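You operate a simulated robot arm through the tools that you are given. There is no shell and no other tool.

You are at the controls of a simulated robot arm. One attempt, no reset.

TASK
Wind 3 turns on the tiny black bobbin and put it in the bobbin tray.
Fine: on the small winder; wire switch on to wind, off before the bobbin comes out. Set down upright: what you pick out.

It is judged by the outcome, as a careful person would: the job done as asked, and still so three seconds after it is handed in. It fails if anything else is knocked over, pushed out of place, dropped, spilled or broken.

THE ROBOT
A 7-joint arm with a two-finger parallel gripper, fixed in place. Base frame: the origin is on the floor under the middle of its stand, x ahead of it, y to its left, z up; the work surface is at about z = 0.805. Readings come in m, rad, newtons and seconds.
With the tool pointing down near the work surface it reaches from about 0.24 to 0.68 m from the base axis. Its first joint turns from -1.152 to 1.152 rad. Payload 2.4 kg.
The tool frame sits at the grasp point between the pads (the TCP): z along the fingers, y along the line on which they close. The tips reach 0.03 m beyond it. The gripper opens to 0.094 m. The fingers are 0.028 m wide and 0.01 m thick; the gripper's body (0.05 by 0.096 m) begins 0.055 m behind the TCP.
Orientation is that of the tool frame in the base frame, as a unit quaternion [x, y, z, w]. With the fingers straight down and closing along the base's y, the tool's x points along the base's -x, its y along +y and its z along -z.

THE INTERFACE
- The arm moves only by the tool servo_tool. Its argument "commands" is a list that holds one entry, the list of rows, each a list of 7 numbers: the shift along the tool's x, y, z in units of 250 mm (1.0 is 250 mm), then the turn, a rotation vector about the tool's x, y, z in units of 120 degrees (1.0 is 120 degrees), then the finger opening in m, from 0 to 0.094. In form: [[[x, y, z, ax, ay, az, grip], ...]]. A call has 1 to 20 rows; each row is the pose to reach, as a shift and turn from the pose commanded when the call began, along the tool's axes at that moment. A call with a number of a shift or a turn outside -1 to 1 is refused whole. Rows are played at 5 a second. More than 0.05 m and 0.15 rad between two rows, or a gripper value outside its range, and nothing of the call is played. Where a pose cannot be reached the arm comes as near as it can. A force on the tool above 40 N (or 10 N above the force at the start of the call, whichever is more), or a blocked arm, ends the call early, and 0.2 s more pass. The fingers move at their own pace (about 0.153 m/s each) and stop on an object; they squeeze with about 27 N. The grip force told is the motor's: it shows also when the fingers shut on nothing. Time passes only in rows, and 0.2 s behind the last, so rows that repeat a pose let the fingers close. The reply holds the time, the measured pose of the TCP, the force on the tool along the base axes, the opening and the grip force, in the units named above and with some noise, with the torque about the TCP (base axes, N m) and any sound that the robot's microphone picked up.
- Cameras (640 x 400 px; columns grow to the right, rows downward): "scene" is fixed at [0.0358, 0.4717, 1.446]; the picture's right is [-0.76, -0.65, 0.00], its down [-0.35, 0.42, -0.84] and it looks along [0.54, -0.64, -0.55] (base axes); focal length 322 px, centre (320, 200). "wrist" rides on the gripper at [0.076, 0.014, -0.102] in the tool frame; the picture's right is [-0.18, 0.98, 0.00], its down [-0.75, -0.14, -0.64] and it looks along [-0.63, -0.12, 0.77] (tool axes); focal length 243 px, centre (320, 200). There is no depth. A picture from a camera that has moved, and an enlarged one, comes with that camera's place and axes in the base frame and with its lens.
- snapshot(camera): a new picture of that camera. It takes no simulated time.
- zoom(camera, box): a new picture of the part [left, top, right, bottom] of that camera's present view, enlarged. It takes no simulated time.
- job_done(): hands the job in; it is judged then, once.

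Nothing tells you positions but the pictures and the camera data. Unless the task says otherwise, let go and move clear before handing in.

The tools are called after ">>>" as a command line: name --argument value ..., lists and objects as JSON in quotes. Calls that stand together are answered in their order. servo_tool: Moves the arm, as the interface text tells. Its arguments: {"type":"object","properties":{"commands":{"type":"array"}},"required":["commands"]} The other tools are called the same way: snapshot (camera) takes a picture; zoom (camera, box) takes an enlarged picture of a part of a camera's view; job_done () hands the job in.

At the start:

```text
t: 0.0
tool_pos: [0.3203, -0.1918, 1.0858]
tool_rot: [-0.001, 1.0, 0.001, 0.0]
wrist_force: [0.5, -0.4, 0.5]
ft_torque: [0.0, -0.03, 0.02]
width: 0.0941
grasp_force: 0.2
```

scene: 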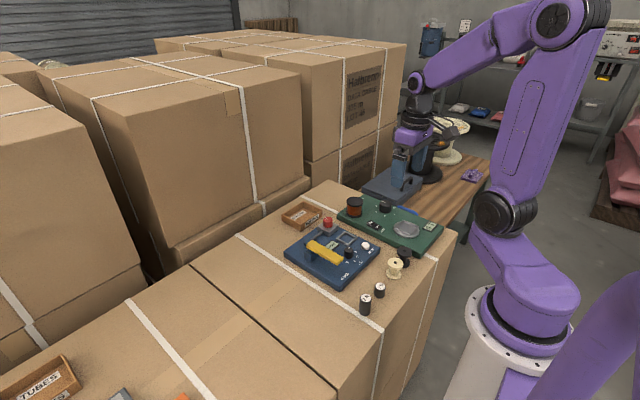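
wrist: 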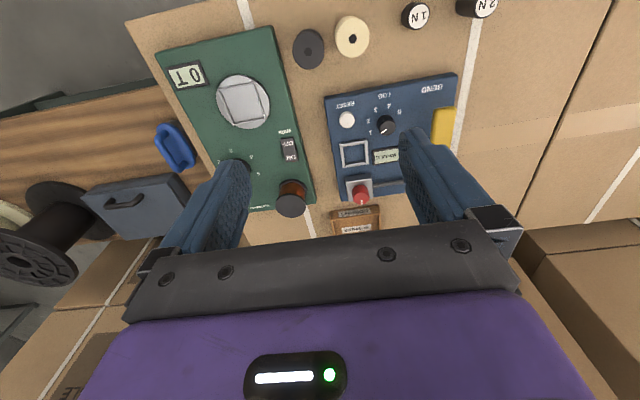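

I see a green board (a winder?) and a blue board with dials and buttons, with bobbins near them. I'll zoom in on these before moving anything.

>>> zoom --camera "scene" --box '[260, 170, 460, 320]'

>>> zoom --camera "wrist" --box '[140, 20, 330, 220]'

>>> zoom --camera "wrist" --box '[290, 0, 510, 240]'

>>> zoom --camera "scene" --box '[270, 185, 400, 295]'

>>> zoom --camera "scene" --box '[330, 185, 460, 260]'

>>> zoom --camera "scene" --box '[0, 340, 240, 400]'

```text
2.67 times, centred on (360, 245) of scene
camera zoom: at [0.0358, 0.4717, 1.446], right [-0.76, -0.65, 0.0], down [-0.35, 0.42, -0.84], along [0.54, -0.64, -0.55], focal length 859 px, centre (213, 80)
```

zoom: 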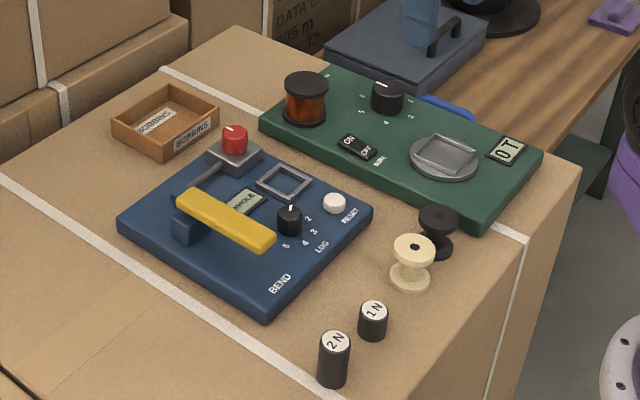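

```text
2.00 times, centred on (235, 120) of wrist
camera zoom: at [0.2439, -0.1775, 1.1897], right [0.18, 0.98, 0.0], down [0.75, -0.14, 0.64], along [0.63, -0.12, -0.77], focal length 485 px, centre (490, 360)
```

zoom: 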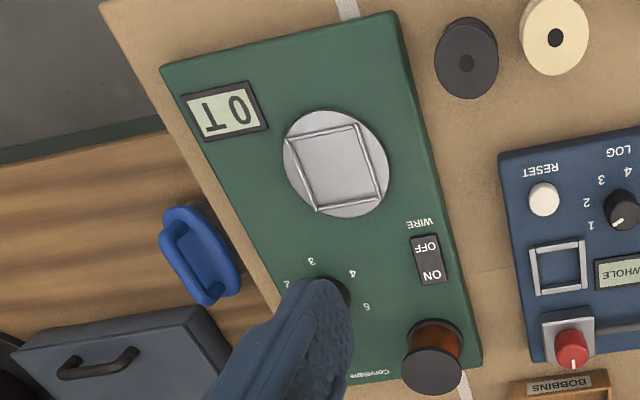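

```text
1.67 times, centred on (400, 120) of wrist
camera zoom: at [0.2439, -0.1775, 1.1897], right [0.18, 0.98, 0.0], down [0.75, -0.14, 0.64], along [0.63, -0.12, -0.77], focal length 404 px, centre (187, 333)
```

zoom: 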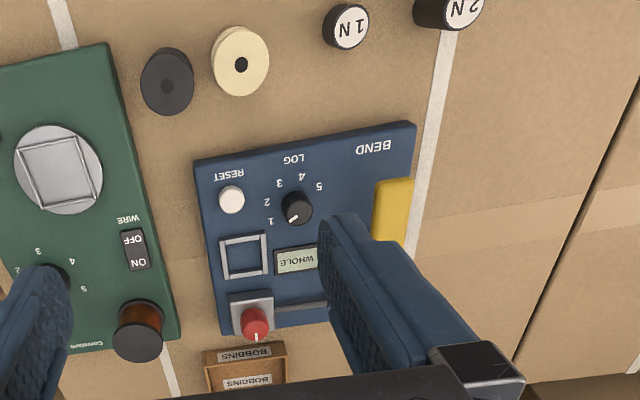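

```text
3.64 times, centred on (335, 240) of scene
camera zoom: at [0.0358, 0.4717, 1.446], right [-0.76, -0.65, 0.0], down [-0.35, 0.42, -0.84], along [0.54, -0.64, -0.55], focal length 1171 px, centre (266, 54)
```

zoom: 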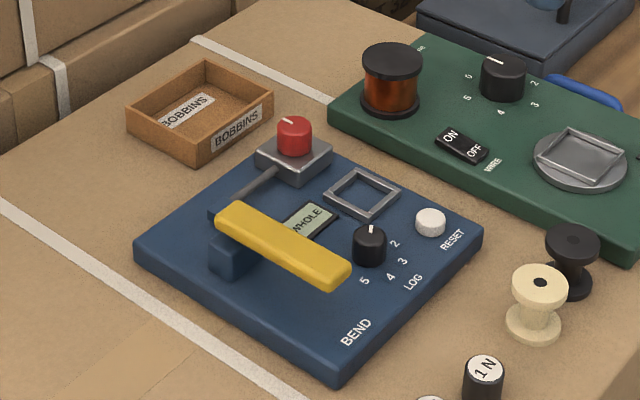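

```text
4.92 times, centred on (395, 222) of scene
camera zoom: at [0.0358, 0.4717, 1.446], right [-0.76, -0.65, 0.0], down [-0.35, 0.42, -0.84], along [0.54, -0.64, -0.55], focal length 1585 px, centre (-49, 89)
```

zoom: 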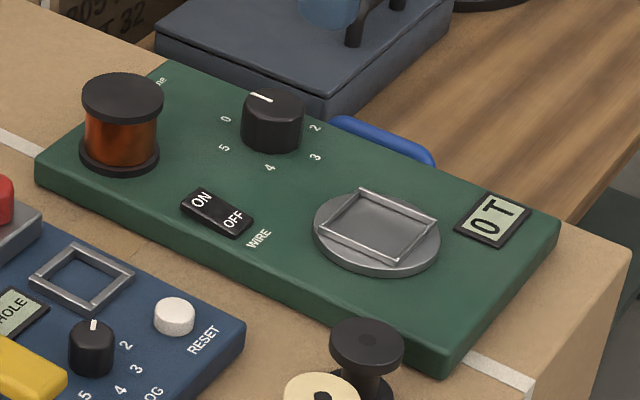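

```text
2.67 times, centred on (120, 370) of scene
camera zoom: at [0.0358, 0.4717, 1.446], right [-0.76, -0.65, 0.0], down [-0.35, 0.42, -0.84], along [0.54, -0.64, -0.55], focal length 859 px, centre (853, -253)
```

zoom: 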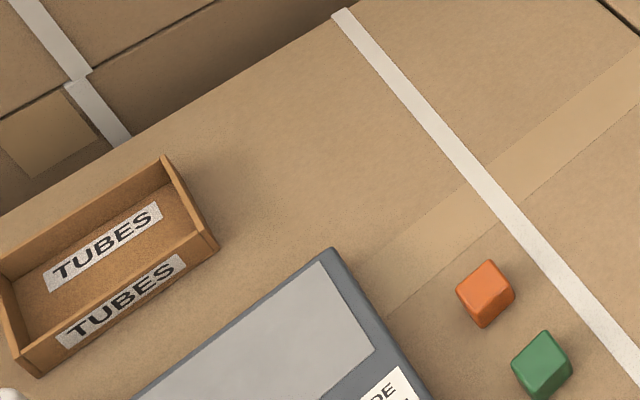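

The green board looks like the winder, with a dial 0–5, a WIRE switch, a turntable nest and a counter reading "0 T". The blue board is a bend tester. I'll move the wrist camera over the winder for a closer look.

>>> servo_tool --commands '[[[-0.08, -0.06, 0, 0, 0, 0, 0.06], [-0.2, -0.15, 0, 0, 0, 0, 0.04], [-0.32, -0.24, 0, 0, 0, 0, 0.04], [-0.44, -0.34, 0, 0, 0, 0, 0.04], [-0.52, -0.4, 0, 0, 0, 0, 0.04], [-0.52, -0.4, 0, 0, 0, 0, 0.04]]]'

>>> snapshot --camera "wrist"

>>> snapshot --camera "scene"

```text
t: 1.4
tool_pos: [0.4506, -0.291, 1.0857]
tool_rot: [-0.002, 1.0, 0.0, 0.001]
wrist_force: [0.6, 0.6, 0.1]
ft_torque: [0.0, 0.02, 0.01]
width: 0.04
grasp_force: 0.1
```

```text
taken
camera wrist: at [0.3748, -0.2774, 1.1895], right [0.18, 0.98, 0.0], down [0.75, -0.14, 0.64], along [0.63, -0.12, -0.77], focal length 243 px, centre (320, 200)
```

wrist: 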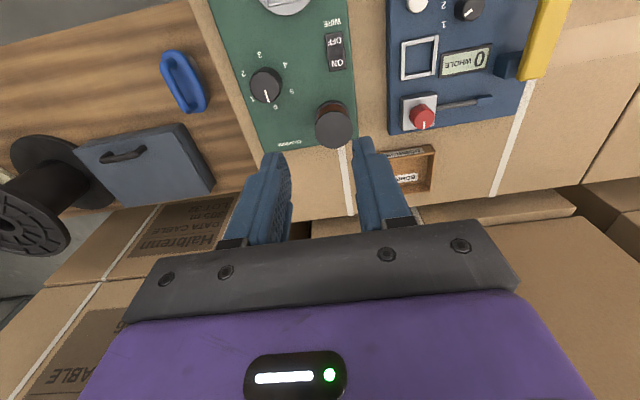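

```text
taken
```

scene: 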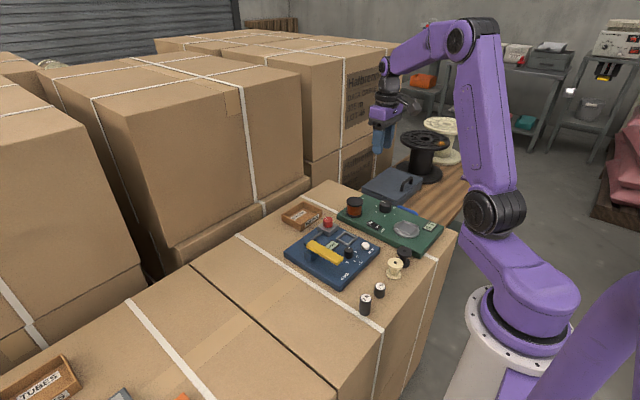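

>>> zoom --camera "wrist" --box '[220, 0, 400, 150]'

>>> zoom --camera "wrist" --box '[380, 0, 560, 200]'

>>> zoom --camera "wrist" --box '[230, 60, 310, 120]'

```text
2.67 times, centred on (310, 75) of wrist
camera zoom: at [0.3748, -0.2774, 1.1895], right [0.18, 0.98, 0.0], down [0.75, -0.14, 0.64], along [0.63, -0.12, -0.77], focal length 647 px, centre (347, 533)
```

zoom: 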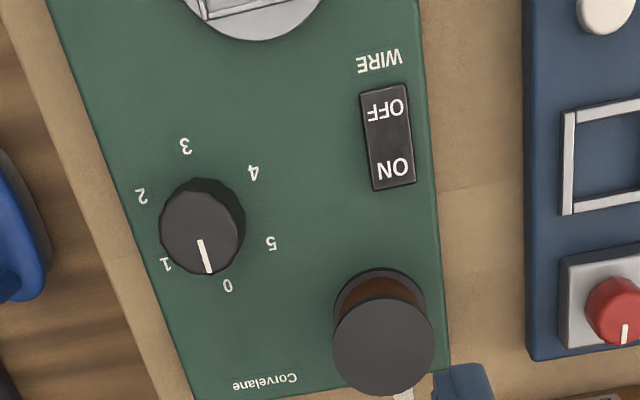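

```text
2.00 times, centred on (470, 100) of wrist
camera zoom: at [0.3748, -0.2774, 1.1895], right [0.18, 0.98, 0.0], down [0.75, -0.14, 0.64], along [0.63, -0.12, -0.77], focal length 485 px, centre (20, 400)
```

zoom: 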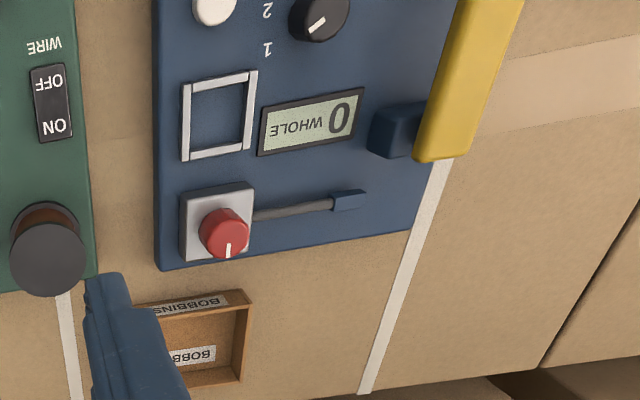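

```text
6.67 times, centred on (270, 90) of wrist
camera zoom: at [0.3748, -0.2774, 1.1895], right [0.18, 0.98, 0.0], down [0.75, -0.14, 0.64], along [0.63, -0.12, -0.77], focal length 1618 px, centre (653, 933)
```

zoom: 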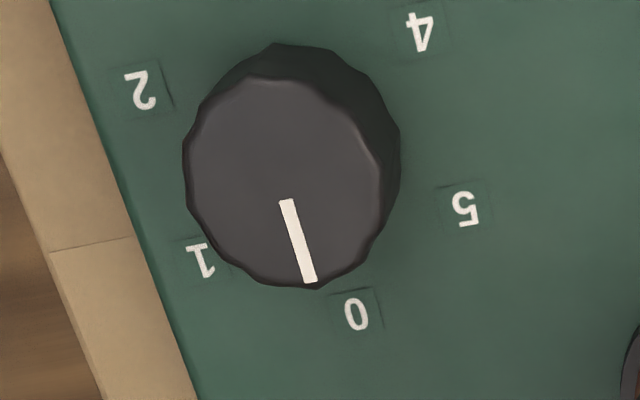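

I have worked out approximate positions: wire switch (0.433, -0.267, 0.814), black bobbin top (0.291, -0.202, 0.828), dial pointing at 0. Next I'll go above the bobbins for a closer look.

>>> servo_tool --commands '[[[0.1, 0.06, 0.04, 0, 0, 0, 0.094], [0.2, 0.12, 0.12, 0, 0, 0, 0.094], [0.3, 0.18, 0.22, 0, 0, 0, 0.094], [0.4, 0.24, 0.32, 0, 0, 0, 0.094], [0.5, 0.3, 0.42, 0, 0, 0, 0.094], [0.57, 0.35, 0.5, 0, 0, 0, 0.094], [0.602, 0.364, 0.543, 0, 0, 0, 0.094], [0.602, 0.364, 0.543, 0, 0, 0, 0.094]]]'

>>> snapshot --camera "wrist"

>>> zoom --camera "wrist" --box '[200, 40, 440, 190]'

```text
t: 3.2
tool_pos: [0.2986, -0.2018, 0.9509]
tool_rot: [0.0, 1.0, 0.001, 0.0]
wrist_force: [0.5, 0.0, 0.8]
ft_torque: [-0.01, 0.0, 0.01]
width: 0.094
grasp_force: 0.0
```

```text
taken
camera wrist: at [0.2231, -0.1873, 1.0535], right [0.18, 0.98, 0.0], down [0.75, -0.14, 0.64], along [0.63, -0.12, -0.77], focal length 243 px, centre (320, 200)
```

wrist: 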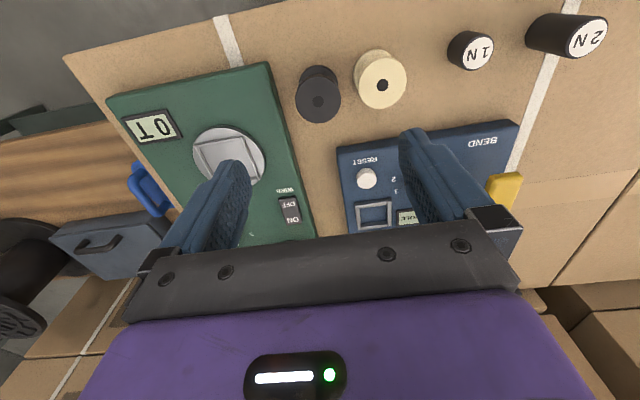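

```text
2.67 times, centred on (320, 115) of wrist
camera zoom: at [0.2231, -0.1873, 1.0535], right [0.18, 0.98, 0.0], down [0.75, -0.14, 0.64], along [0.63, -0.12, -0.77], focal length 647 px, centre (320, 427)
```

zoom: 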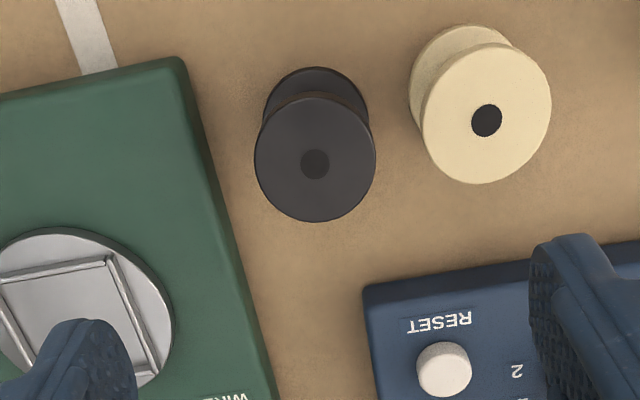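

The black bobbin has a flange about 41 mm across and stands on its own, with the cream one about 57 mm away in +y. I'll turn the gripper 90° so it closes along x and stays clear of the cream bobbin, then check the view.

>>> servo_tool --commands '[[[0, 0, 0, 0, 0, 0.0625, 0.094], [0, 0, 0, 0, 0, 0.125, 0.094], [0, 0, 0, 0, 0, 0.1875, 0.094], [0, 0, 0, 0, 0, 0.25, 0.094], [0, 0, 0, 0, 0, 0.3125, 0.094], [0, 0, 0, 0, 0, 0.375, 0.094], [0, 0, 0, 0, 0, 0.4375, 0.094], [0, 0, 0, 0, 0, 0.5, 0.094], [0, 0, 0, 0, 0, 0.5625, 0.094], [0, 0, 0, 0, 0, 0.625, 0.094], [0, 0, 0, 0, 0, 0.6875, 0.094], [0, 0, 0, 0, 0, 0.75, 0.094], [0, 0, 0, 0, 0, 0.75, 0.094]]]'

>>> snapshot --camera "wrist"

>>> snapshot --camera "scene"

```text
t: 6.0
tool_pos: [0.2991, -0.2018, 0.9509]
tool_rot: [0.708, 0.706, 0.001, 0.0]
wrist_force: [0.8, 0.1, 0.1]
ft_torque: [0.0, -0.03, 0.01]
width: 0.0944
grasp_force: 0.1
```

```text
taken
camera wrist: at [0.3141, -0.1249, 1.0538], right [0.98, -0.18, 0.0], down [-0.14, -0.75, 0.64], along [-0.12, -0.63, -0.77], focal length 243 px, centre (320, 200)
```

wrist: 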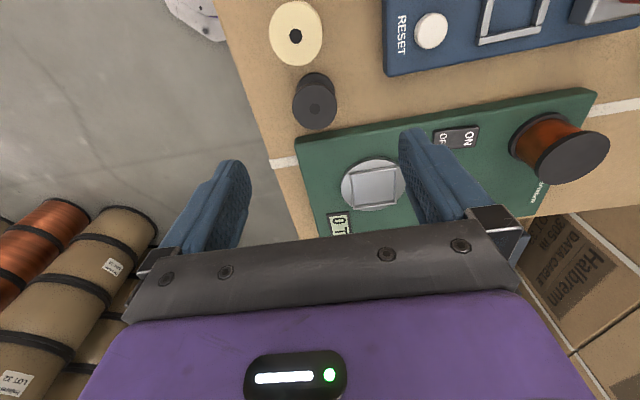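

```text
taken
```

scene: 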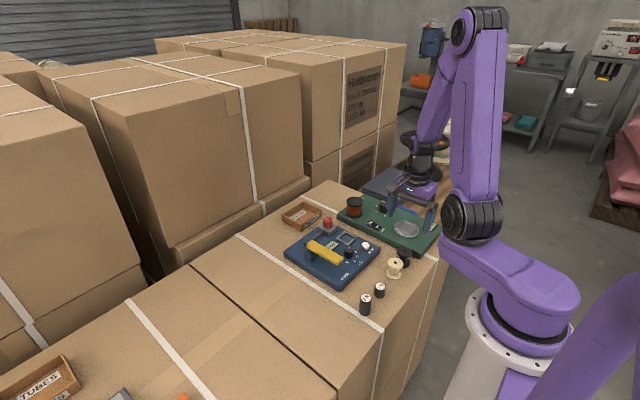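

>>> zoom --camera "wrist" --box '[260, 60, 420, 240]'

>>> zoom --camera "wrist" --box '[320, 140, 420, 240]'

>>> zoom --camera "wrist" --box '[400, 80, 620, 220]'

>>> zoom --camera "wrist" --box '[260, 0, 360, 140]'

```text
2.22 times, centred on (340, 150) of wrist
camera zoom: at [0.3141, -0.1249, 1.0538], right [0.98, -0.18, 0.0], down [-0.14, -0.75, 0.64], along [-0.12, -0.63, -0.77], focal length 539 px, centre (276, 311)
```

zoom: 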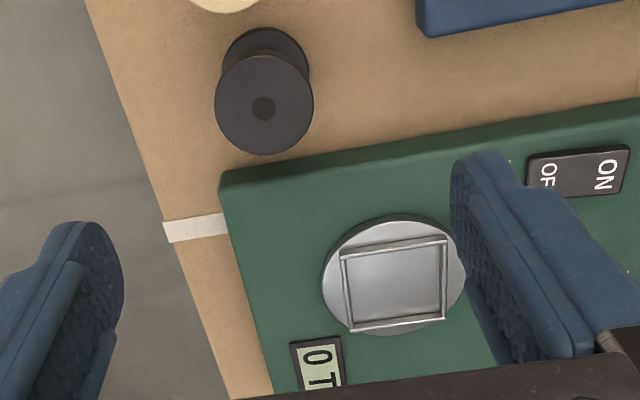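

```text
4.00 times, centred on (370, 190) of wrist
camera zoom: at [0.3141, -0.1249, 1.0538], right [0.98, -0.18, 0.0], down [-0.14, -0.75, 0.64], along [-0.12, -0.63, -0.77], focal length 970 px, centre (120, 240)
```

zoom: 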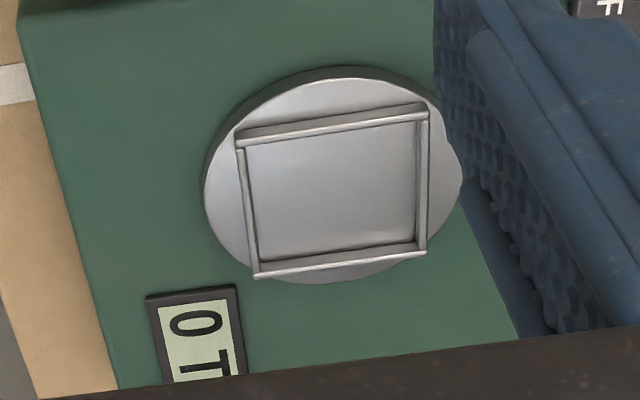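

```text
2.86 times, centred on (510, 150) of wrist
camera zoom: at [0.3141, -0.1249, 1.0538], right [0.98, -0.18, 0.0], down [-0.14, -0.75, 0.64], along [-0.12, -0.63, -0.77], focal length 693 px, centre (-223, 343)
```

zoom: 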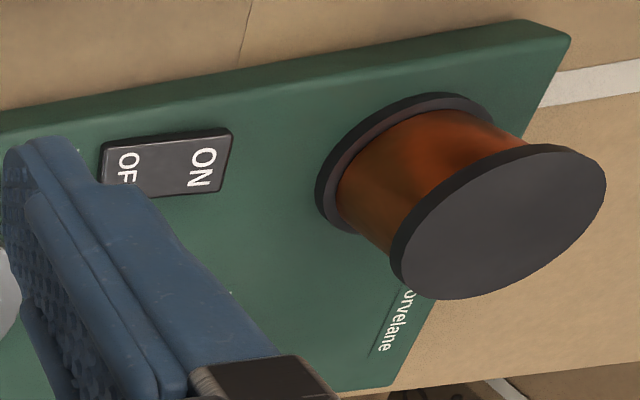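

```text
2.86 times, centred on (310, 70) of wrist
camera zoom: at [0.3141, -0.1249, 1.0538], right [0.98, -0.18, 0.0], down [-0.14, -0.75, 0.64], along [-0.12, -0.63, -0.77], focal length 693 px, centre (349, 571)
```

zoom: 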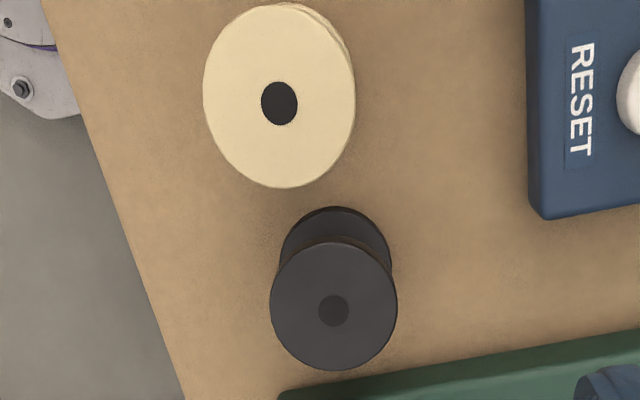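

>>> zoom --camera "scene" --box '[370, 230, 430, 290]'

>>> zoom --camera "scene" --box '[380, 200, 450, 250]'

>>> zoom --camera "scene" --box '[275, 190, 335, 240]'

```text
6.67 times, centred on (400, 260) of scene
camera zoom: at [0.0358, 0.4717, 1.446], right [-0.76, -0.65, 0.0], down [-0.35, 0.42, -0.84], along [0.54, -0.64, -0.55], focal length 2146 px, centre (-213, -200)
```

zoom: 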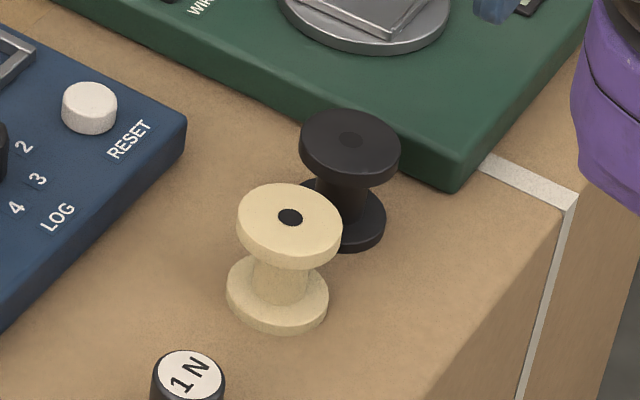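

```text
8.00 times, centred on (415, 225) of scene
camera zoom: at [0.0358, 0.4717, 1.446], right [-0.76, -0.65, 0.0], down [-0.35, 0.42, -0.84], along [0.54, -0.64, -0.55], focal length 2576 px, centre (-440, 0)
```

zoom: 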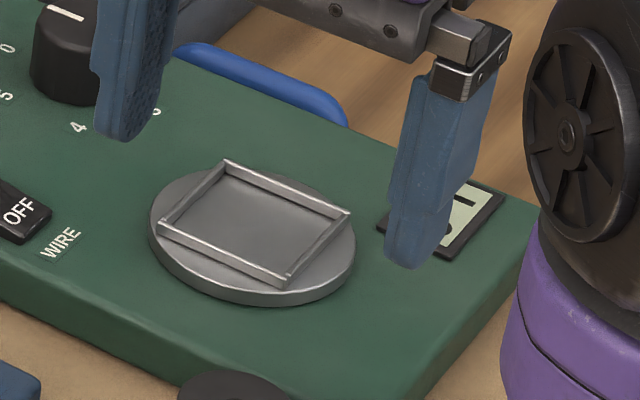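

```text
8.00 times, centred on (305, 215) of scene
camera zoom: at [0.0358, 0.4717, 1.446], right [-0.76, -0.65, 0.0], down [-0.35, 0.42, -0.84], along [0.54, -0.64, -0.55], focal length 2576 px, centre (440, 80)
```

zoom: 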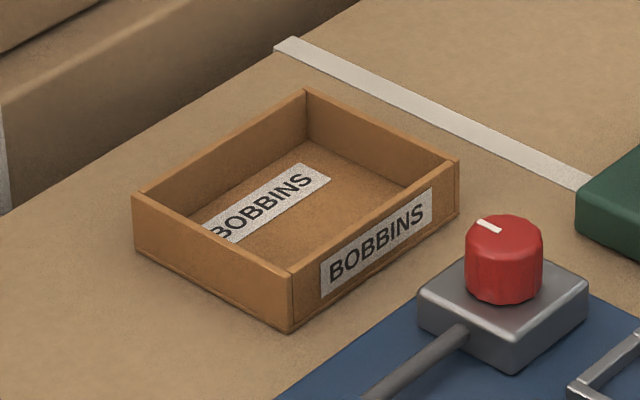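

The table surface is at about z=0.788. The bobbin is about 43 mm across and 40 mm tall, and the nest frame is near (0.346, -0.312) with about 50 mm of inner space. I'll descend to just above the black bobbin and check alignment.

>>> servo_tool --commands '[[[0, -0.01, 0.08, 0, 0, 0, 0.072], [0, -0.0224, 0.16, 0, 0, 0, 0.07], [0, -0.0224, 0.24, 0, 0, 0, 0.07], [0, -0.0224, 0.3, 0, 0, 0, 0.07], [0, -0.0224, 0.3, 0, 0, 0, 0.07]]]'

>>> snapshot --camera "wrist"

>>> zoom --camera "scene" --box '[370, 210, 450, 290]'

```text
t: 7.2
tool_pos: [0.2944, -0.2009, 0.8763]
tool_rot: [0.707, 0.707, 0.0, 0.0]
wrist_force: [-1.3, 0.4, 1.1]
ft_torque: [0.01, 0.02, 0.03]
width: 0.0699
grasp_force: 0.0
```

```text
taken
camera wrist: at [0.3086, -0.1245, 0.9791], right [0.98, -0.18, 0.0], down [-0.14, -0.75, 0.64], along [-0.12, -0.63, -0.77], focal length 243 px, centre (320, 200)
```

wrist: 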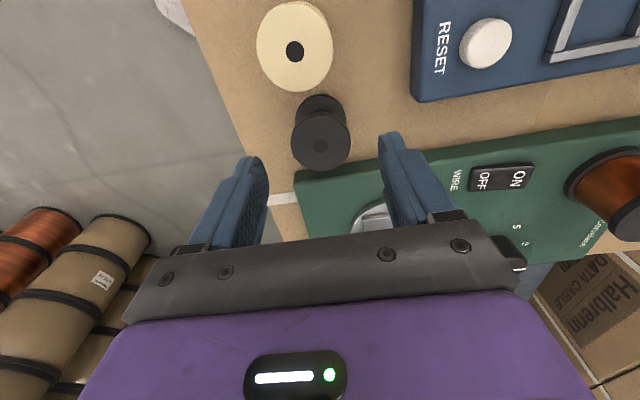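

```text
5.00 times, centred on (410, 250) of scene
camera zoom: at [0.0358, 0.4717, 1.446], right [-0.76, -0.65, 0.0], down [-0.35, 0.42, -0.84], along [0.54, -0.64, -0.55], focal length 1610 px, centre (-130, -50)
```

zoom: 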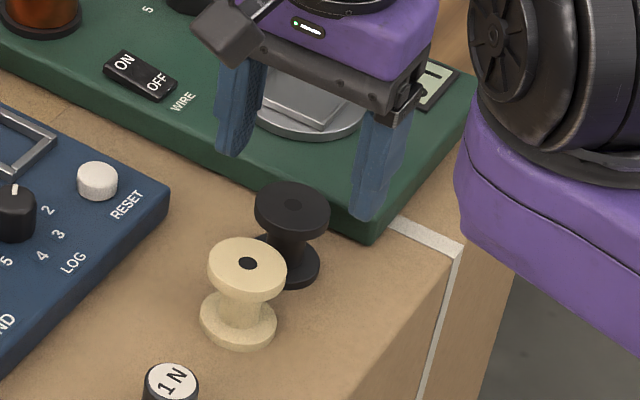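

>>> zoom --camera "wrist" --box '[240, 70, 420, 220]'

```text
2.67 times, centred on (330, 145) of wrist
camera zoom: at [0.3086, -0.1245, 0.9791], right [0.98, -0.18, 0.0], down [-0.14, -0.75, 0.64], along [-0.12, -0.63, -0.77], focal length 647 px, centre (293, 347)
```

zoom: 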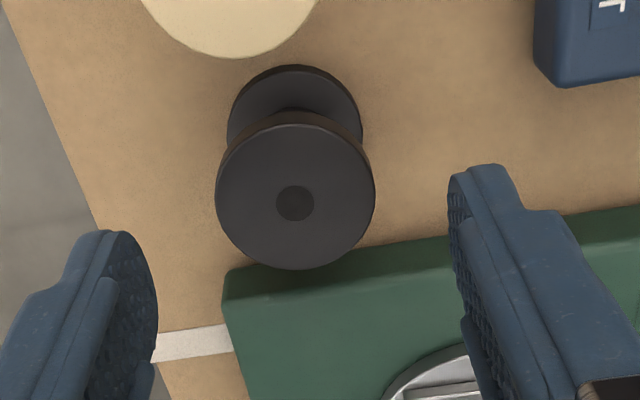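

The bobbin is centred at about (0.295, -0.2025), directly under the gripper. I'll descend and close on its upper flange.

>>> servo_tool --commands '[[[-0.006, 0.001, 0.06, 0, 0, 0, 0.07], [-0.006, 0.001, 0.12, 0, 0, 0, 0.07], [-0.006, 0.001, 0.18, 0, 0, 0, 0.07], [-0.006, 0.001, 0.18, 0, 0, 0, 0.07]]]'

>>> zoom --camera "wrist" --box '[220, 60, 440, 240]'

>>> zoom --camera "scene" --box '[370, 210, 450, 290]'

```text
t: 8.2
tool_pos: [0.2942, -0.2016, 0.8312]
tool_rot: [0.707, 0.708, 0.0, 0.0]
wrist_force: [-0.9, -0.1, 0.4]
ft_torque: [0.03, -0.01, 0.03]
width: 0.0697
grasp_force: 0.0
```

```text
2.22 times, centred on (330, 150) of wrist
camera zoom: at [0.3088, -0.1262, 0.9346], right [0.98, -0.18, 0.0], down [-0.14, -0.75, 0.64], along [-0.12, -0.63, -0.77], focal length 539 px, centre (298, 311)
```

zoom: 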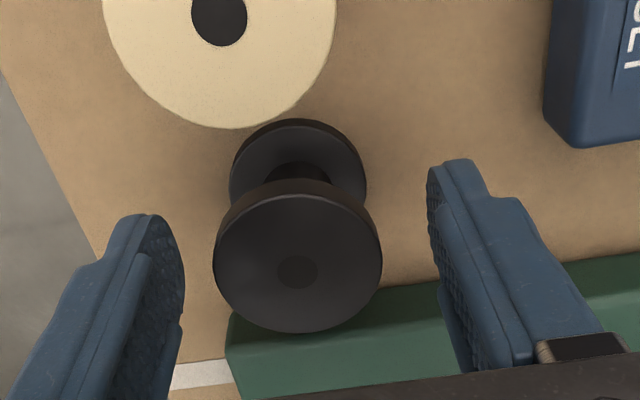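

```text
5.00 times, centred on (410, 250) of scene
camera zoom: at [0.0358, 0.4717, 1.446], right [-0.76, -0.65, 0.0], down [-0.35, 0.42, -0.84], along [0.54, -0.64, -0.55], focal length 1610 px, centre (-130, -50)
```

zoom: 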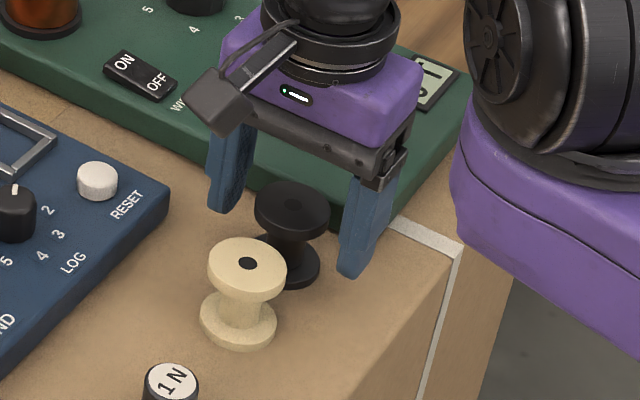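

Both fingers straddle the bobbin with clear space. Closing now.

>>> servo_tool --commands '[[[0, 0.002, 0, 0, 0, 0, 0.055], [0, 0.002, 0, 0, 0, 0, 0.045], [0, 0.002, 0, 0, 0, 0, 0.03], [0, 0.002, 0, 0, 0, 0, 0.03], [0, 0.002, 0, 0, 0, 0, 0.03]]]'

>>> zoom --camera "wrist" --box '[220, 60, 440, 240]'

```text
t: 9.4
tool_pos: [0.2945, -0.2011, 0.8307]
tool_rot: [0.706, 0.708, 0.0, -0.001]
wrist_force: [0.6, 0.3, -0.2]
ft_torque: [-0.01, 0.02, 0.0]
width: 0.0406
grasp_force: 26.6
```

```text
2.22 times, centred on (330, 150) of wrist
camera zoom: at [0.3092, -0.1261, 0.9344], right [0.98, -0.18, 0.0], down [-0.14, -0.75, 0.64], along [-0.12, -0.63, -0.77], focal length 539 px, centre (298, 311)
```

zoom: 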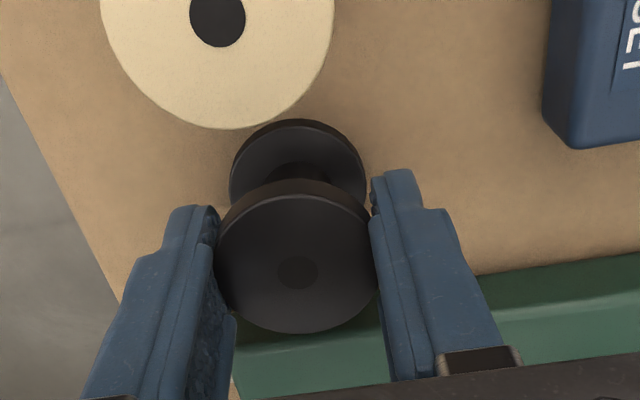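

Gripped (width 40.6 mm). Lifting straight up and checking the hold.

>>> servo_tool --commands '[[[0, 0, -0.04, 0, 0, 0, 0.03], [0, 0, -0.12, 0, 0, 0, 0.03], [0, 0, -0.24, 0, 0, 0, 0.03], [0, 0, -0.36, 0, 0, 0, 0.03], [0, 0, -0.44, 0, 0, 0, 0.03], [0, 0, -0.44, 0, 0, 0, 0.03]]]'

>>> snapshot --camera "wrist"

>>> zoom --camera "scene" --box '[350, 180, 450, 290]'

```text
t: 10.8
tool_pos: [0.2939, -0.2015, 0.9413]
tool_rot: [0.707, 0.707, 0.0, 0.0]
wrist_force: [-0.6, 0.0, -1.2]
ft_torque: [0.0, -0.02, -0.02]
width: 0.0301
grasp_force: 0.1
```

```text
taken
camera wrist: at [0.3084, -0.1259, 1.0442], right [0.98, -0.18, 0.0], down [-0.14, -0.75, 0.64], along [-0.12, -0.63, -0.77], focal length 243 px, centre (320, 200)
```

wrist: 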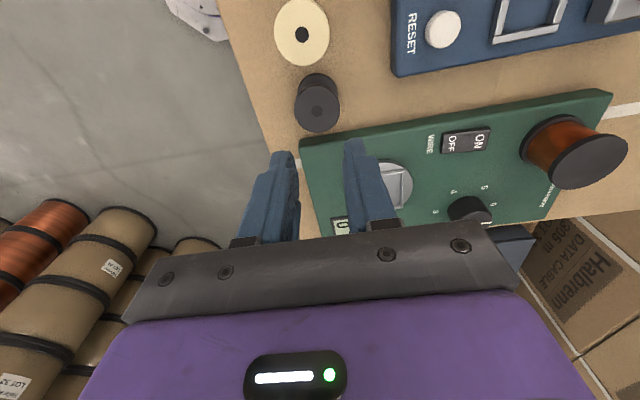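

```text
3.64 times, centred on (400, 235) of scene
camera zoom: at [0.0358, 0.4717, 1.446], right [-0.76, -0.65, 0.0], down [-0.35, 0.42, -0.84], along [0.54, -0.64, -0.55], focal length 1171 px, centre (29, 73)
```

zoom: 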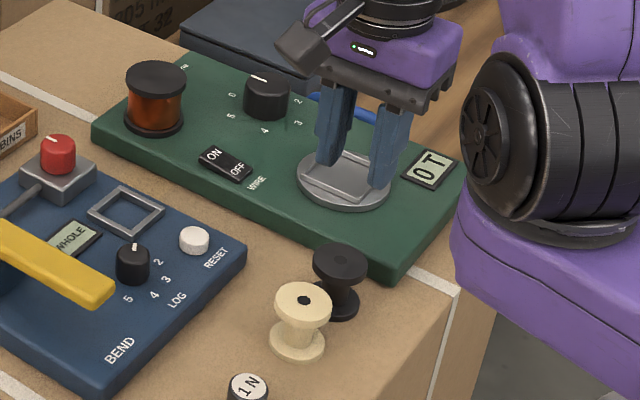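

The fingers slipped off and the bobbin is still standing in its place. I'll check exactly where it is before a deeper second grip.

>>> zoom --camera "wrist" --box '[260, 40, 380, 150]'

>>> zoom --camera "scene" --box '[375, 235, 425, 285]'

```text
3.64 times, centred on (320, 95) of wrist
camera zoom: at [0.3084, -0.1259, 1.0442], right [0.98, -0.18, 0.0], down [-0.14, -0.75, 0.64], along [-0.12, -0.63, -0.77], focal length 882 px, centre (320, 582)
```

zoom: 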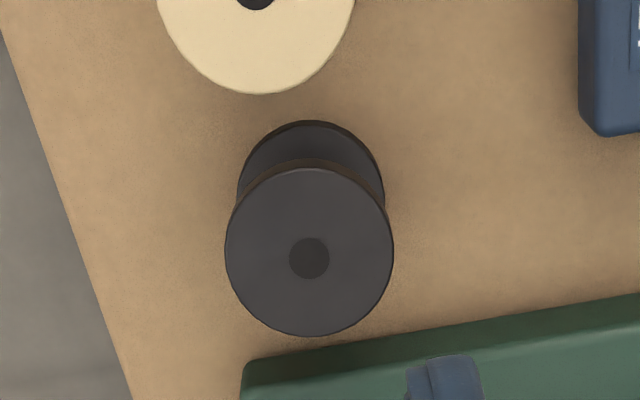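

```text
8.00 times, centred on (400, 260) of scene
camera zoom: at [0.0358, 0.4717, 1.446], right [-0.76, -0.65, 0.0], down [-0.35, 0.42, -0.84], along [0.54, -0.64, -0.55], focal length 2576 px, centre (-320, -280)
```

zoom: 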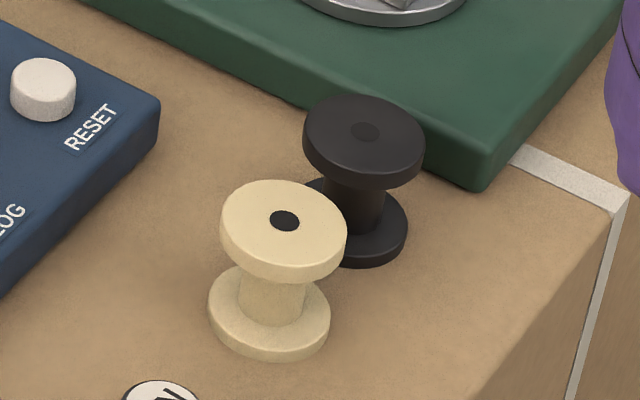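

The bobbin stands at about (0.294, -0.1995), top at z≈0.829. I'll regrip with the pad centres level with the upper flange and lift in small steps.

>>> servo_tool --commands '[[[0.008, 0, 0, 0, 0, 0, 0.07], [0.008, 0, 0.1, 0, 0, 0, 0.07], [0.008, 0, 0.2, 0, 0, 0, 0.07], [0.008, 0, 0.3, 0, 0, 0, 0.07], [0.008, 0, 0.36, 0, 0, 0, 0.07], [0.008, 0, 0.42, 0, 0, 0, 0.07], [0.008, 0, 0.461, 0, 0, 0, 0.07], [0.008, 0, 0.461, 0, 0, 0, 0.07], [0.008, 0, 0.461, 0, 0, 0, 0.05], [0.008, 0, 0.461, 0, 0, 0, 0.015], [0.008, 0, 0.461, 0, 0, 0, 0.015], [0.008, 0, 0.461, 0, 0, 0, 0.015]]]'

>>> zoom --camera "wrist" --box '[240, 80, 420, 240]'

>>> zoom --camera "scene" --box '[365, 220, 435, 285]'

```text
t: 13.4
tool_pos: [0.2946, -0.1999, 0.8251]
tool_rot: [0.707, 0.707, 0.0, 0.001]
wrist_force: [-0.6, -0.2, -0.7]
ft_torque: [-0.02, -0.03, 0.02]
width: 0.0406
grasp_force: 27.5
```

```text
2.50 times, centred on (330, 160) of wrist
camera zoom: at [0.3088, -0.124, 0.9291], right [0.98, -0.18, 0.0], down [-0.14, -0.75, 0.64], along [-0.12, -0.63, -0.77], focal length 606 px, centre (295, 300)
```

zoom: 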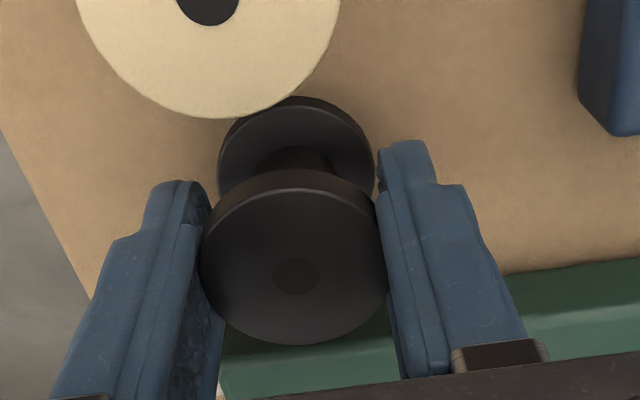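

```text
6.15 times, centred on (400, 252) of scene
camera zoom: at [0.0358, 0.4717, 1.446], right [-0.76, -0.65, 0.0], down [-0.35, 0.42, -0.84], along [0.54, -0.64, -0.55], focal length 1981 px, centre (-172, -123)
```

zoom: 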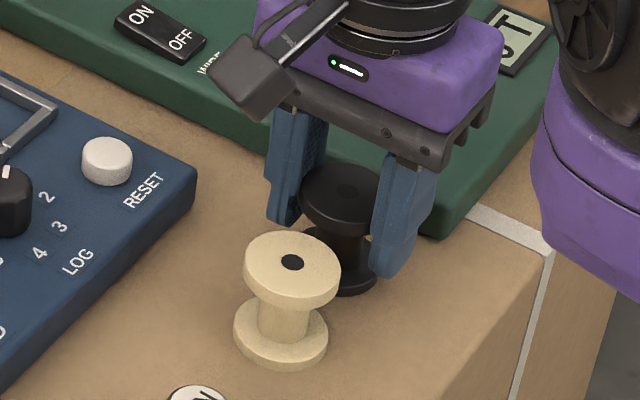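

Gripped again at 40.6 mm. Now a slow lift of a few millimetres, watching the grip and force.

>>> servo_tool --commands '[[[0, 0, -0.004, 0, 0, 0, 0.015], [0, 0, -0.008, 0, 0, 0, 0.015], [0, 0, -0.012, 0, 0, 0, 0.015], [0, 0, -0.016, 0, 0, 0, 0.015], [0, 0, -0.02, 0, 0, 0, 0.015]]]'

>>> zoom --camera "wrist" --box '[240, 80, 420, 240]'

>>> zoom --camera "scene" --box '[365, 220, 435, 285]'

```text
t: 14.6
tool_pos: [0.2944, -0.1982, 0.8297]
tool_rot: [0.706, 0.708, 0.0, 0.001]
wrist_force: [-0.2, 0.4, 0.1]
ft_torque: [0.0, -0.02, 0.04]
width: 0.041
grasp_force: 26.8
```

```text
2.50 times, centred on (330, 160) of wrist
camera zoom: at [0.3091, -0.1241, 0.9336], right [0.98, -0.18, 0.0], down [-0.14, -0.75, 0.64], along [-0.12, -0.63, -0.77], focal length 606 px, centre (295, 300)
```

zoom: 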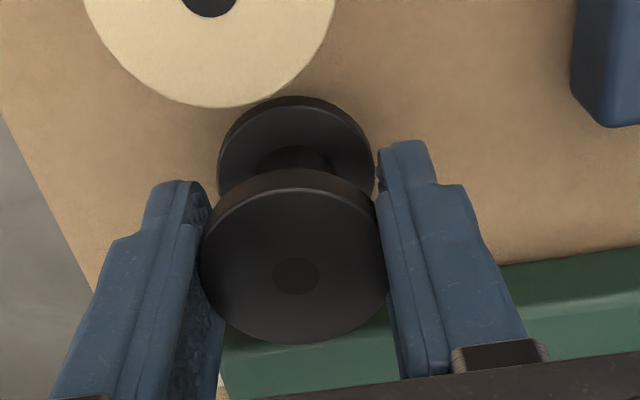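

```text
6.15 times, centred on (400, 252) of scene
camera zoom: at [0.0358, 0.4717, 1.446], right [-0.76, -0.65, 0.0], down [-0.35, 0.42, -0.84], along [0.54, -0.64, -0.55], focal length 1981 px, centre (-172, -123)
```

zoom: 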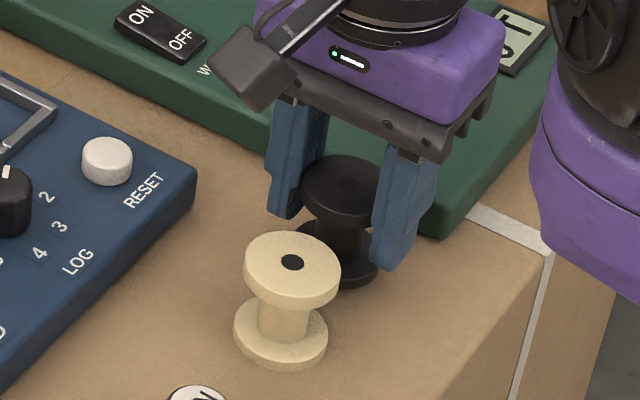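

The bobbin is rising with the fingers this time. Continuing the slow lift.

>>> servo_tool --commands '[[[0, 0, -0.008, 0, 0, 0, 0.015], [0, 0, -0.018, 0, 0, 0, 0.015], [0, 0, -0.03, 0, 0, 0, 0.015], [0, 0, -0.042, 0, 0, 0, 0.015], [0, 0, -0.056, 0, 0, 0, 0.015], [0, 0, -0.07, 0, 0, 0, 0.015], [0, 0, -0.084, 0, 0, 0, 0.015], [0, 0, -0.098, 0, 0, 0, 0.015], [0, 0, -0.112, 0, 0, 0, 0.015], [0, 0, -0.12, 0, 0, 0, 0.015]]]'

>>> zoom --camera "wrist" --box '[240, 80, 420, 240]'

>>> zoom --camera "scene" --box '[365, 200, 445, 285]'

```text
t: 16.8
tool_pos: [0.2937, -0.1996, 0.8611]
tool_rot: [0.707, 0.707, 0.0, 0.0]
wrist_force: [-0.1, 0.7, -0.5]
ft_torque: [-0.01, 0.02, -0.03]
width: 0.0411
grasp_force: 26.9
```

```text
2.50 times, centred on (330, 160) of wrist
camera zoom: at [0.3087, -0.1242, 0.9638], right [0.98, -0.18, 0.0], down [-0.14, -0.75, 0.64], along [-0.12, -0.63, -0.77], focal length 606 px, centre (295, 300)
```

zoom: 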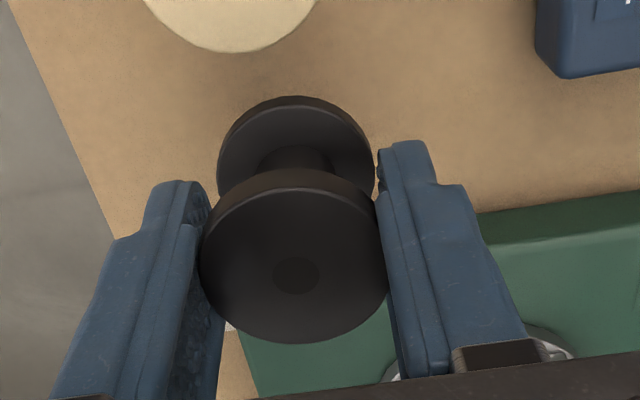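

```text
4.71 times, centred on (405, 242) of scene
camera zoom: at [0.0358, 0.4717, 1.446], right [-0.76, -0.65, 0.0], down [-0.35, 0.42, -0.84], along [0.54, -0.64, -0.55], focal length 1515 px, centre (-80, 0)
```

zoom: 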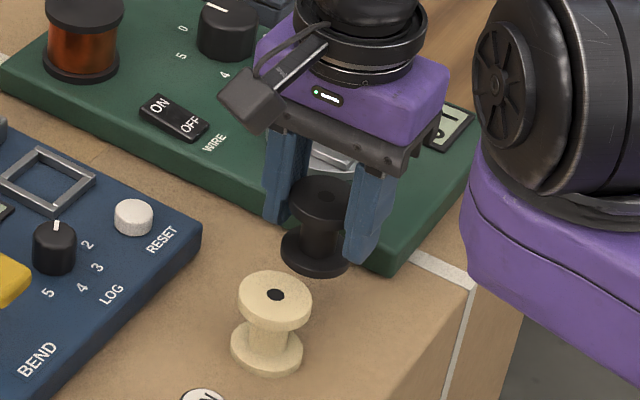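

The bobbin is held upright and steady. I'll raise it and move behind the turntable so the camera sees the nest clearly.

>>> servo_tool --commands '[[[0, 0, -0.04, 0, 0, 0, 0.015], [0, 0, -0.11, 0, 0, 0, 0.015], [0, 0, -0.19, 0, 0, 0, 0.015], [0, 0, -0.27, 0, 0, 0, 0.015], [0, 0, -0.33, 0, 0, 0, 0.015], [-0.04, 0.025, -0.34, 0, 0, 0, 0.015], [-0.11, 0.07, -0.34, 0, 0, 0, 0.015], [-0.19, 0.12, -0.34, 0, 0, 0, 0.015], [-0.28, 0.18, -0.34, 0, 0, 0, 0.015], [-0.37, 0.235, -0.34, 0, 0, 0, 0.015], [-0.45, 0.285, -0.34, 0, 0, 0, 0.015], [-0.51, 0.325, -0.34, 0, 0, 0, 0.015], [-0.54, 0.345, -0.34, 0, 0, 0, 0.015], [-0.54, 0.345, -0.34, 0, 0, 0, 0.015]]]'

>>> snapshot --camera "wrist"

>>> zoom --camera "wrist" --box '[220, 40, 380, 160]'

>>> zoom --camera "wrist" --box '[360, 20, 540, 160]'

```text
t: 19.8
tool_pos: [0.3804, -0.3359, 0.9448]
tool_rot: [0.706, 0.708, 0.0, 0.0]
wrist_force: [-0.3, 0.0, -1.1]
ft_torque: [0.0, 0.04, 0.0]
width: 0.0408
grasp_force: 26.8
```

```text
taken
camera wrist: at [0.3952, -0.2598, 1.0488], right [0.98, -0.18, 0.0], down [-0.14, -0.75, 0.64], along [-0.12, -0.63, -0.77], focal length 243 px, centre (320, 200)
```

wrist: 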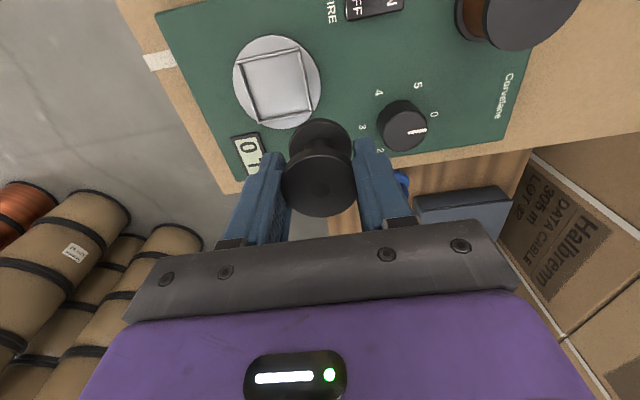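

```text
3.33 times, centred on (300, 100) of wrist
camera zoom: at [0.3952, -0.2598, 1.0488], right [0.98, -0.18, 0.0], down [-0.14, -0.75, 0.64], along [-0.12, -0.63, -0.77], focal length 809 px, centre (387, 533)
```

zoom: 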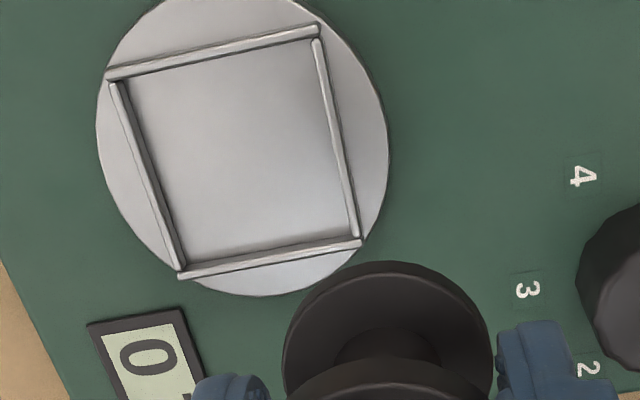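

```text
2.86 times, centred on (450, 90) of wrist
camera zoom: at [0.3952, -0.2598, 1.0488], right [0.98, -0.18, 0.0], down [-0.14, -0.75, 0.64], along [-0.12, -0.63, -0.77], focal length 693 px, centre (-51, 514)
```

zoom: 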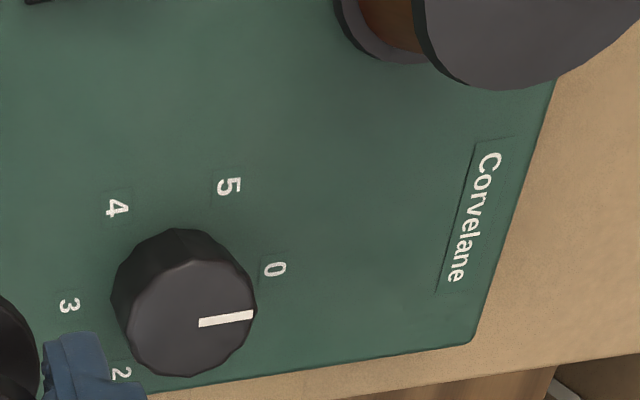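

>>> zoom --camera "scene" --box '[385, 210, 430, 245]'

>>> zoom --camera "scene" --box '[360, 170, 450, 250]'

>>> zoom --camera "wrist" --box '[225, 30, 325, 130]'

```text
11.43 times, centred on (408, 228) of scene
camera zoom: at [0.0358, 0.4717, 1.446], right [-0.76, -0.65, 0.0], down [-0.35, 0.42, -0.84], along [0.54, -0.64, -0.55], focal length 3680 px, centre (-680, -114)
```

zoom: 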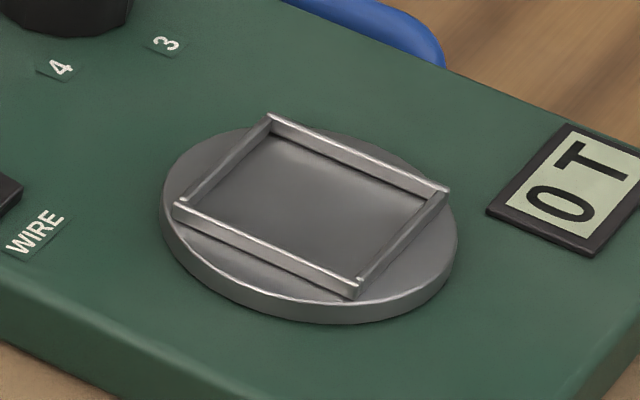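

```text
5.00 times, centred on (405, 210) of scene
camera zoom: at [0.0358, 0.4717, 1.446], right [-0.76, -0.65, 0.0], down [-0.35, 0.42, -0.84], along [0.54, -0.64, -0.55], focal length 1610 px, centre (-105, 150)
```

zoom: 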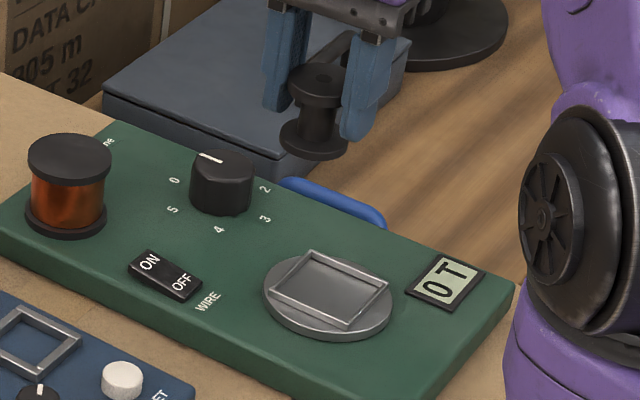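

```text
4.00 times, centred on (275, 80) of wrist
camera zoom: at [0.3952, -0.2598, 1.0488], right [0.98, -0.18, 0.0], down [-0.14, -0.75, 0.64], along [-0.12, -0.63, -0.77], focal length 970 px, centre (500, 680)
```

zoom: 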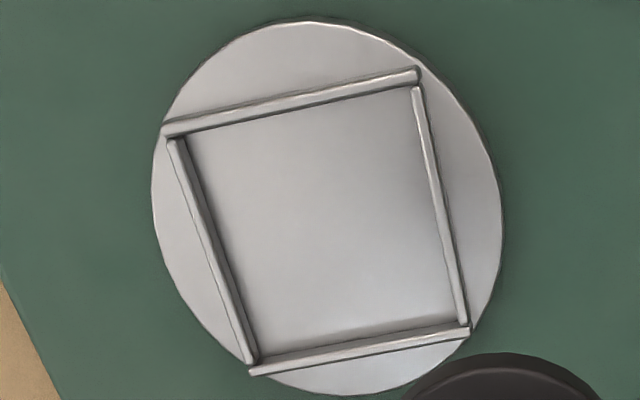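

The nest frame is aligned with the base axes, centred at about (0.3457, -0.3146), with about 48 mm inside and 5 mm rails. I'll carry the bobbin over it and stop about 15 mm above.

>>> servo_tool --commands '[[[0.02, -0.035, 0, 0, 0, 0, 0.015], [0.05, -0.09, 0, 0, 0, 0, 0.015], [0.075, -0.13, 0, 0, 0, 0, 0.015], [0.0816, -0.139, 0, 0, 0, 0, 0.015], [0.0816, -0.139, 0.06, 0, 0, 0, 0.015], [0.0816, -0.139, 0.12, 0, 0, 0, 0.015], [0.0816, -0.139, 0.18, 0, 0, 0, 0.015], [0.0816, -0.139, 0.24, 0, 0, 0, 0.015], [0.0816, -0.139, 0.28, 0, 0, 0, 0.015], [0.0816, -0.139, 0.28, 0, 0, 0, 0.015]]]'

>>> zoom --camera "scene" --box '[370, 190, 440, 250]'

>>> zoom --camera "wrist" --box '[220, 60, 420, 240]'

```text
t: 22.0
tool_pos: [0.3453, -0.3156, 0.876]
tool_rot: [0.707, 0.708, 0.0, 0.0]
wrist_force: [0.2, -0.7, 0.5]
ft_torque: [-0.03, -0.02, 0.02]
width: 0.0408
grasp_force: 26.6
```

```text
6.67 times, centred on (405, 220) of scene
camera zoom: at [0.0358, 0.4717, 1.446], right [-0.76, -0.65, 0.0], down [-0.35, 0.42, -0.84], along [0.54, -0.64, -0.55], focal length 2146 px, centre (-247, 67)
```

zoom: 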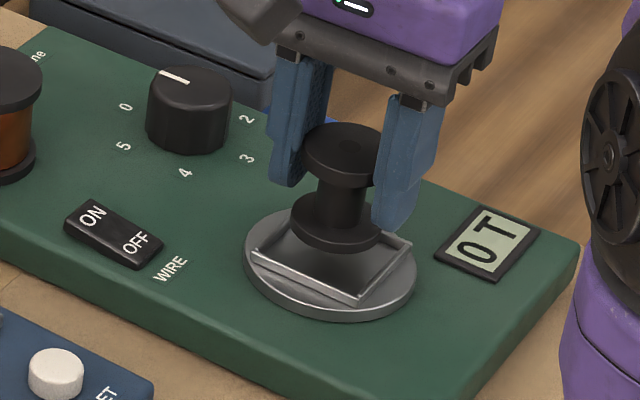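

```text
2.22 times, centred on (320, 150) of wrist
camera zoom: at [0.3604, -0.2389, 0.9785], right [0.98, -0.18, 0.0], down [-0.14, -0.75, 0.64], along [-0.12, -0.63, -0.77], focal length 539 px, centre (320, 311)
```

zoom: 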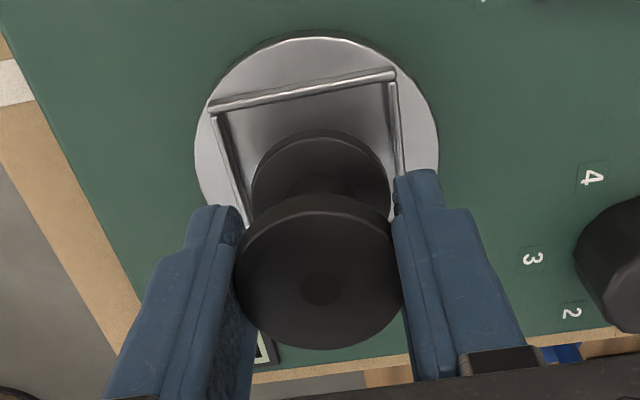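

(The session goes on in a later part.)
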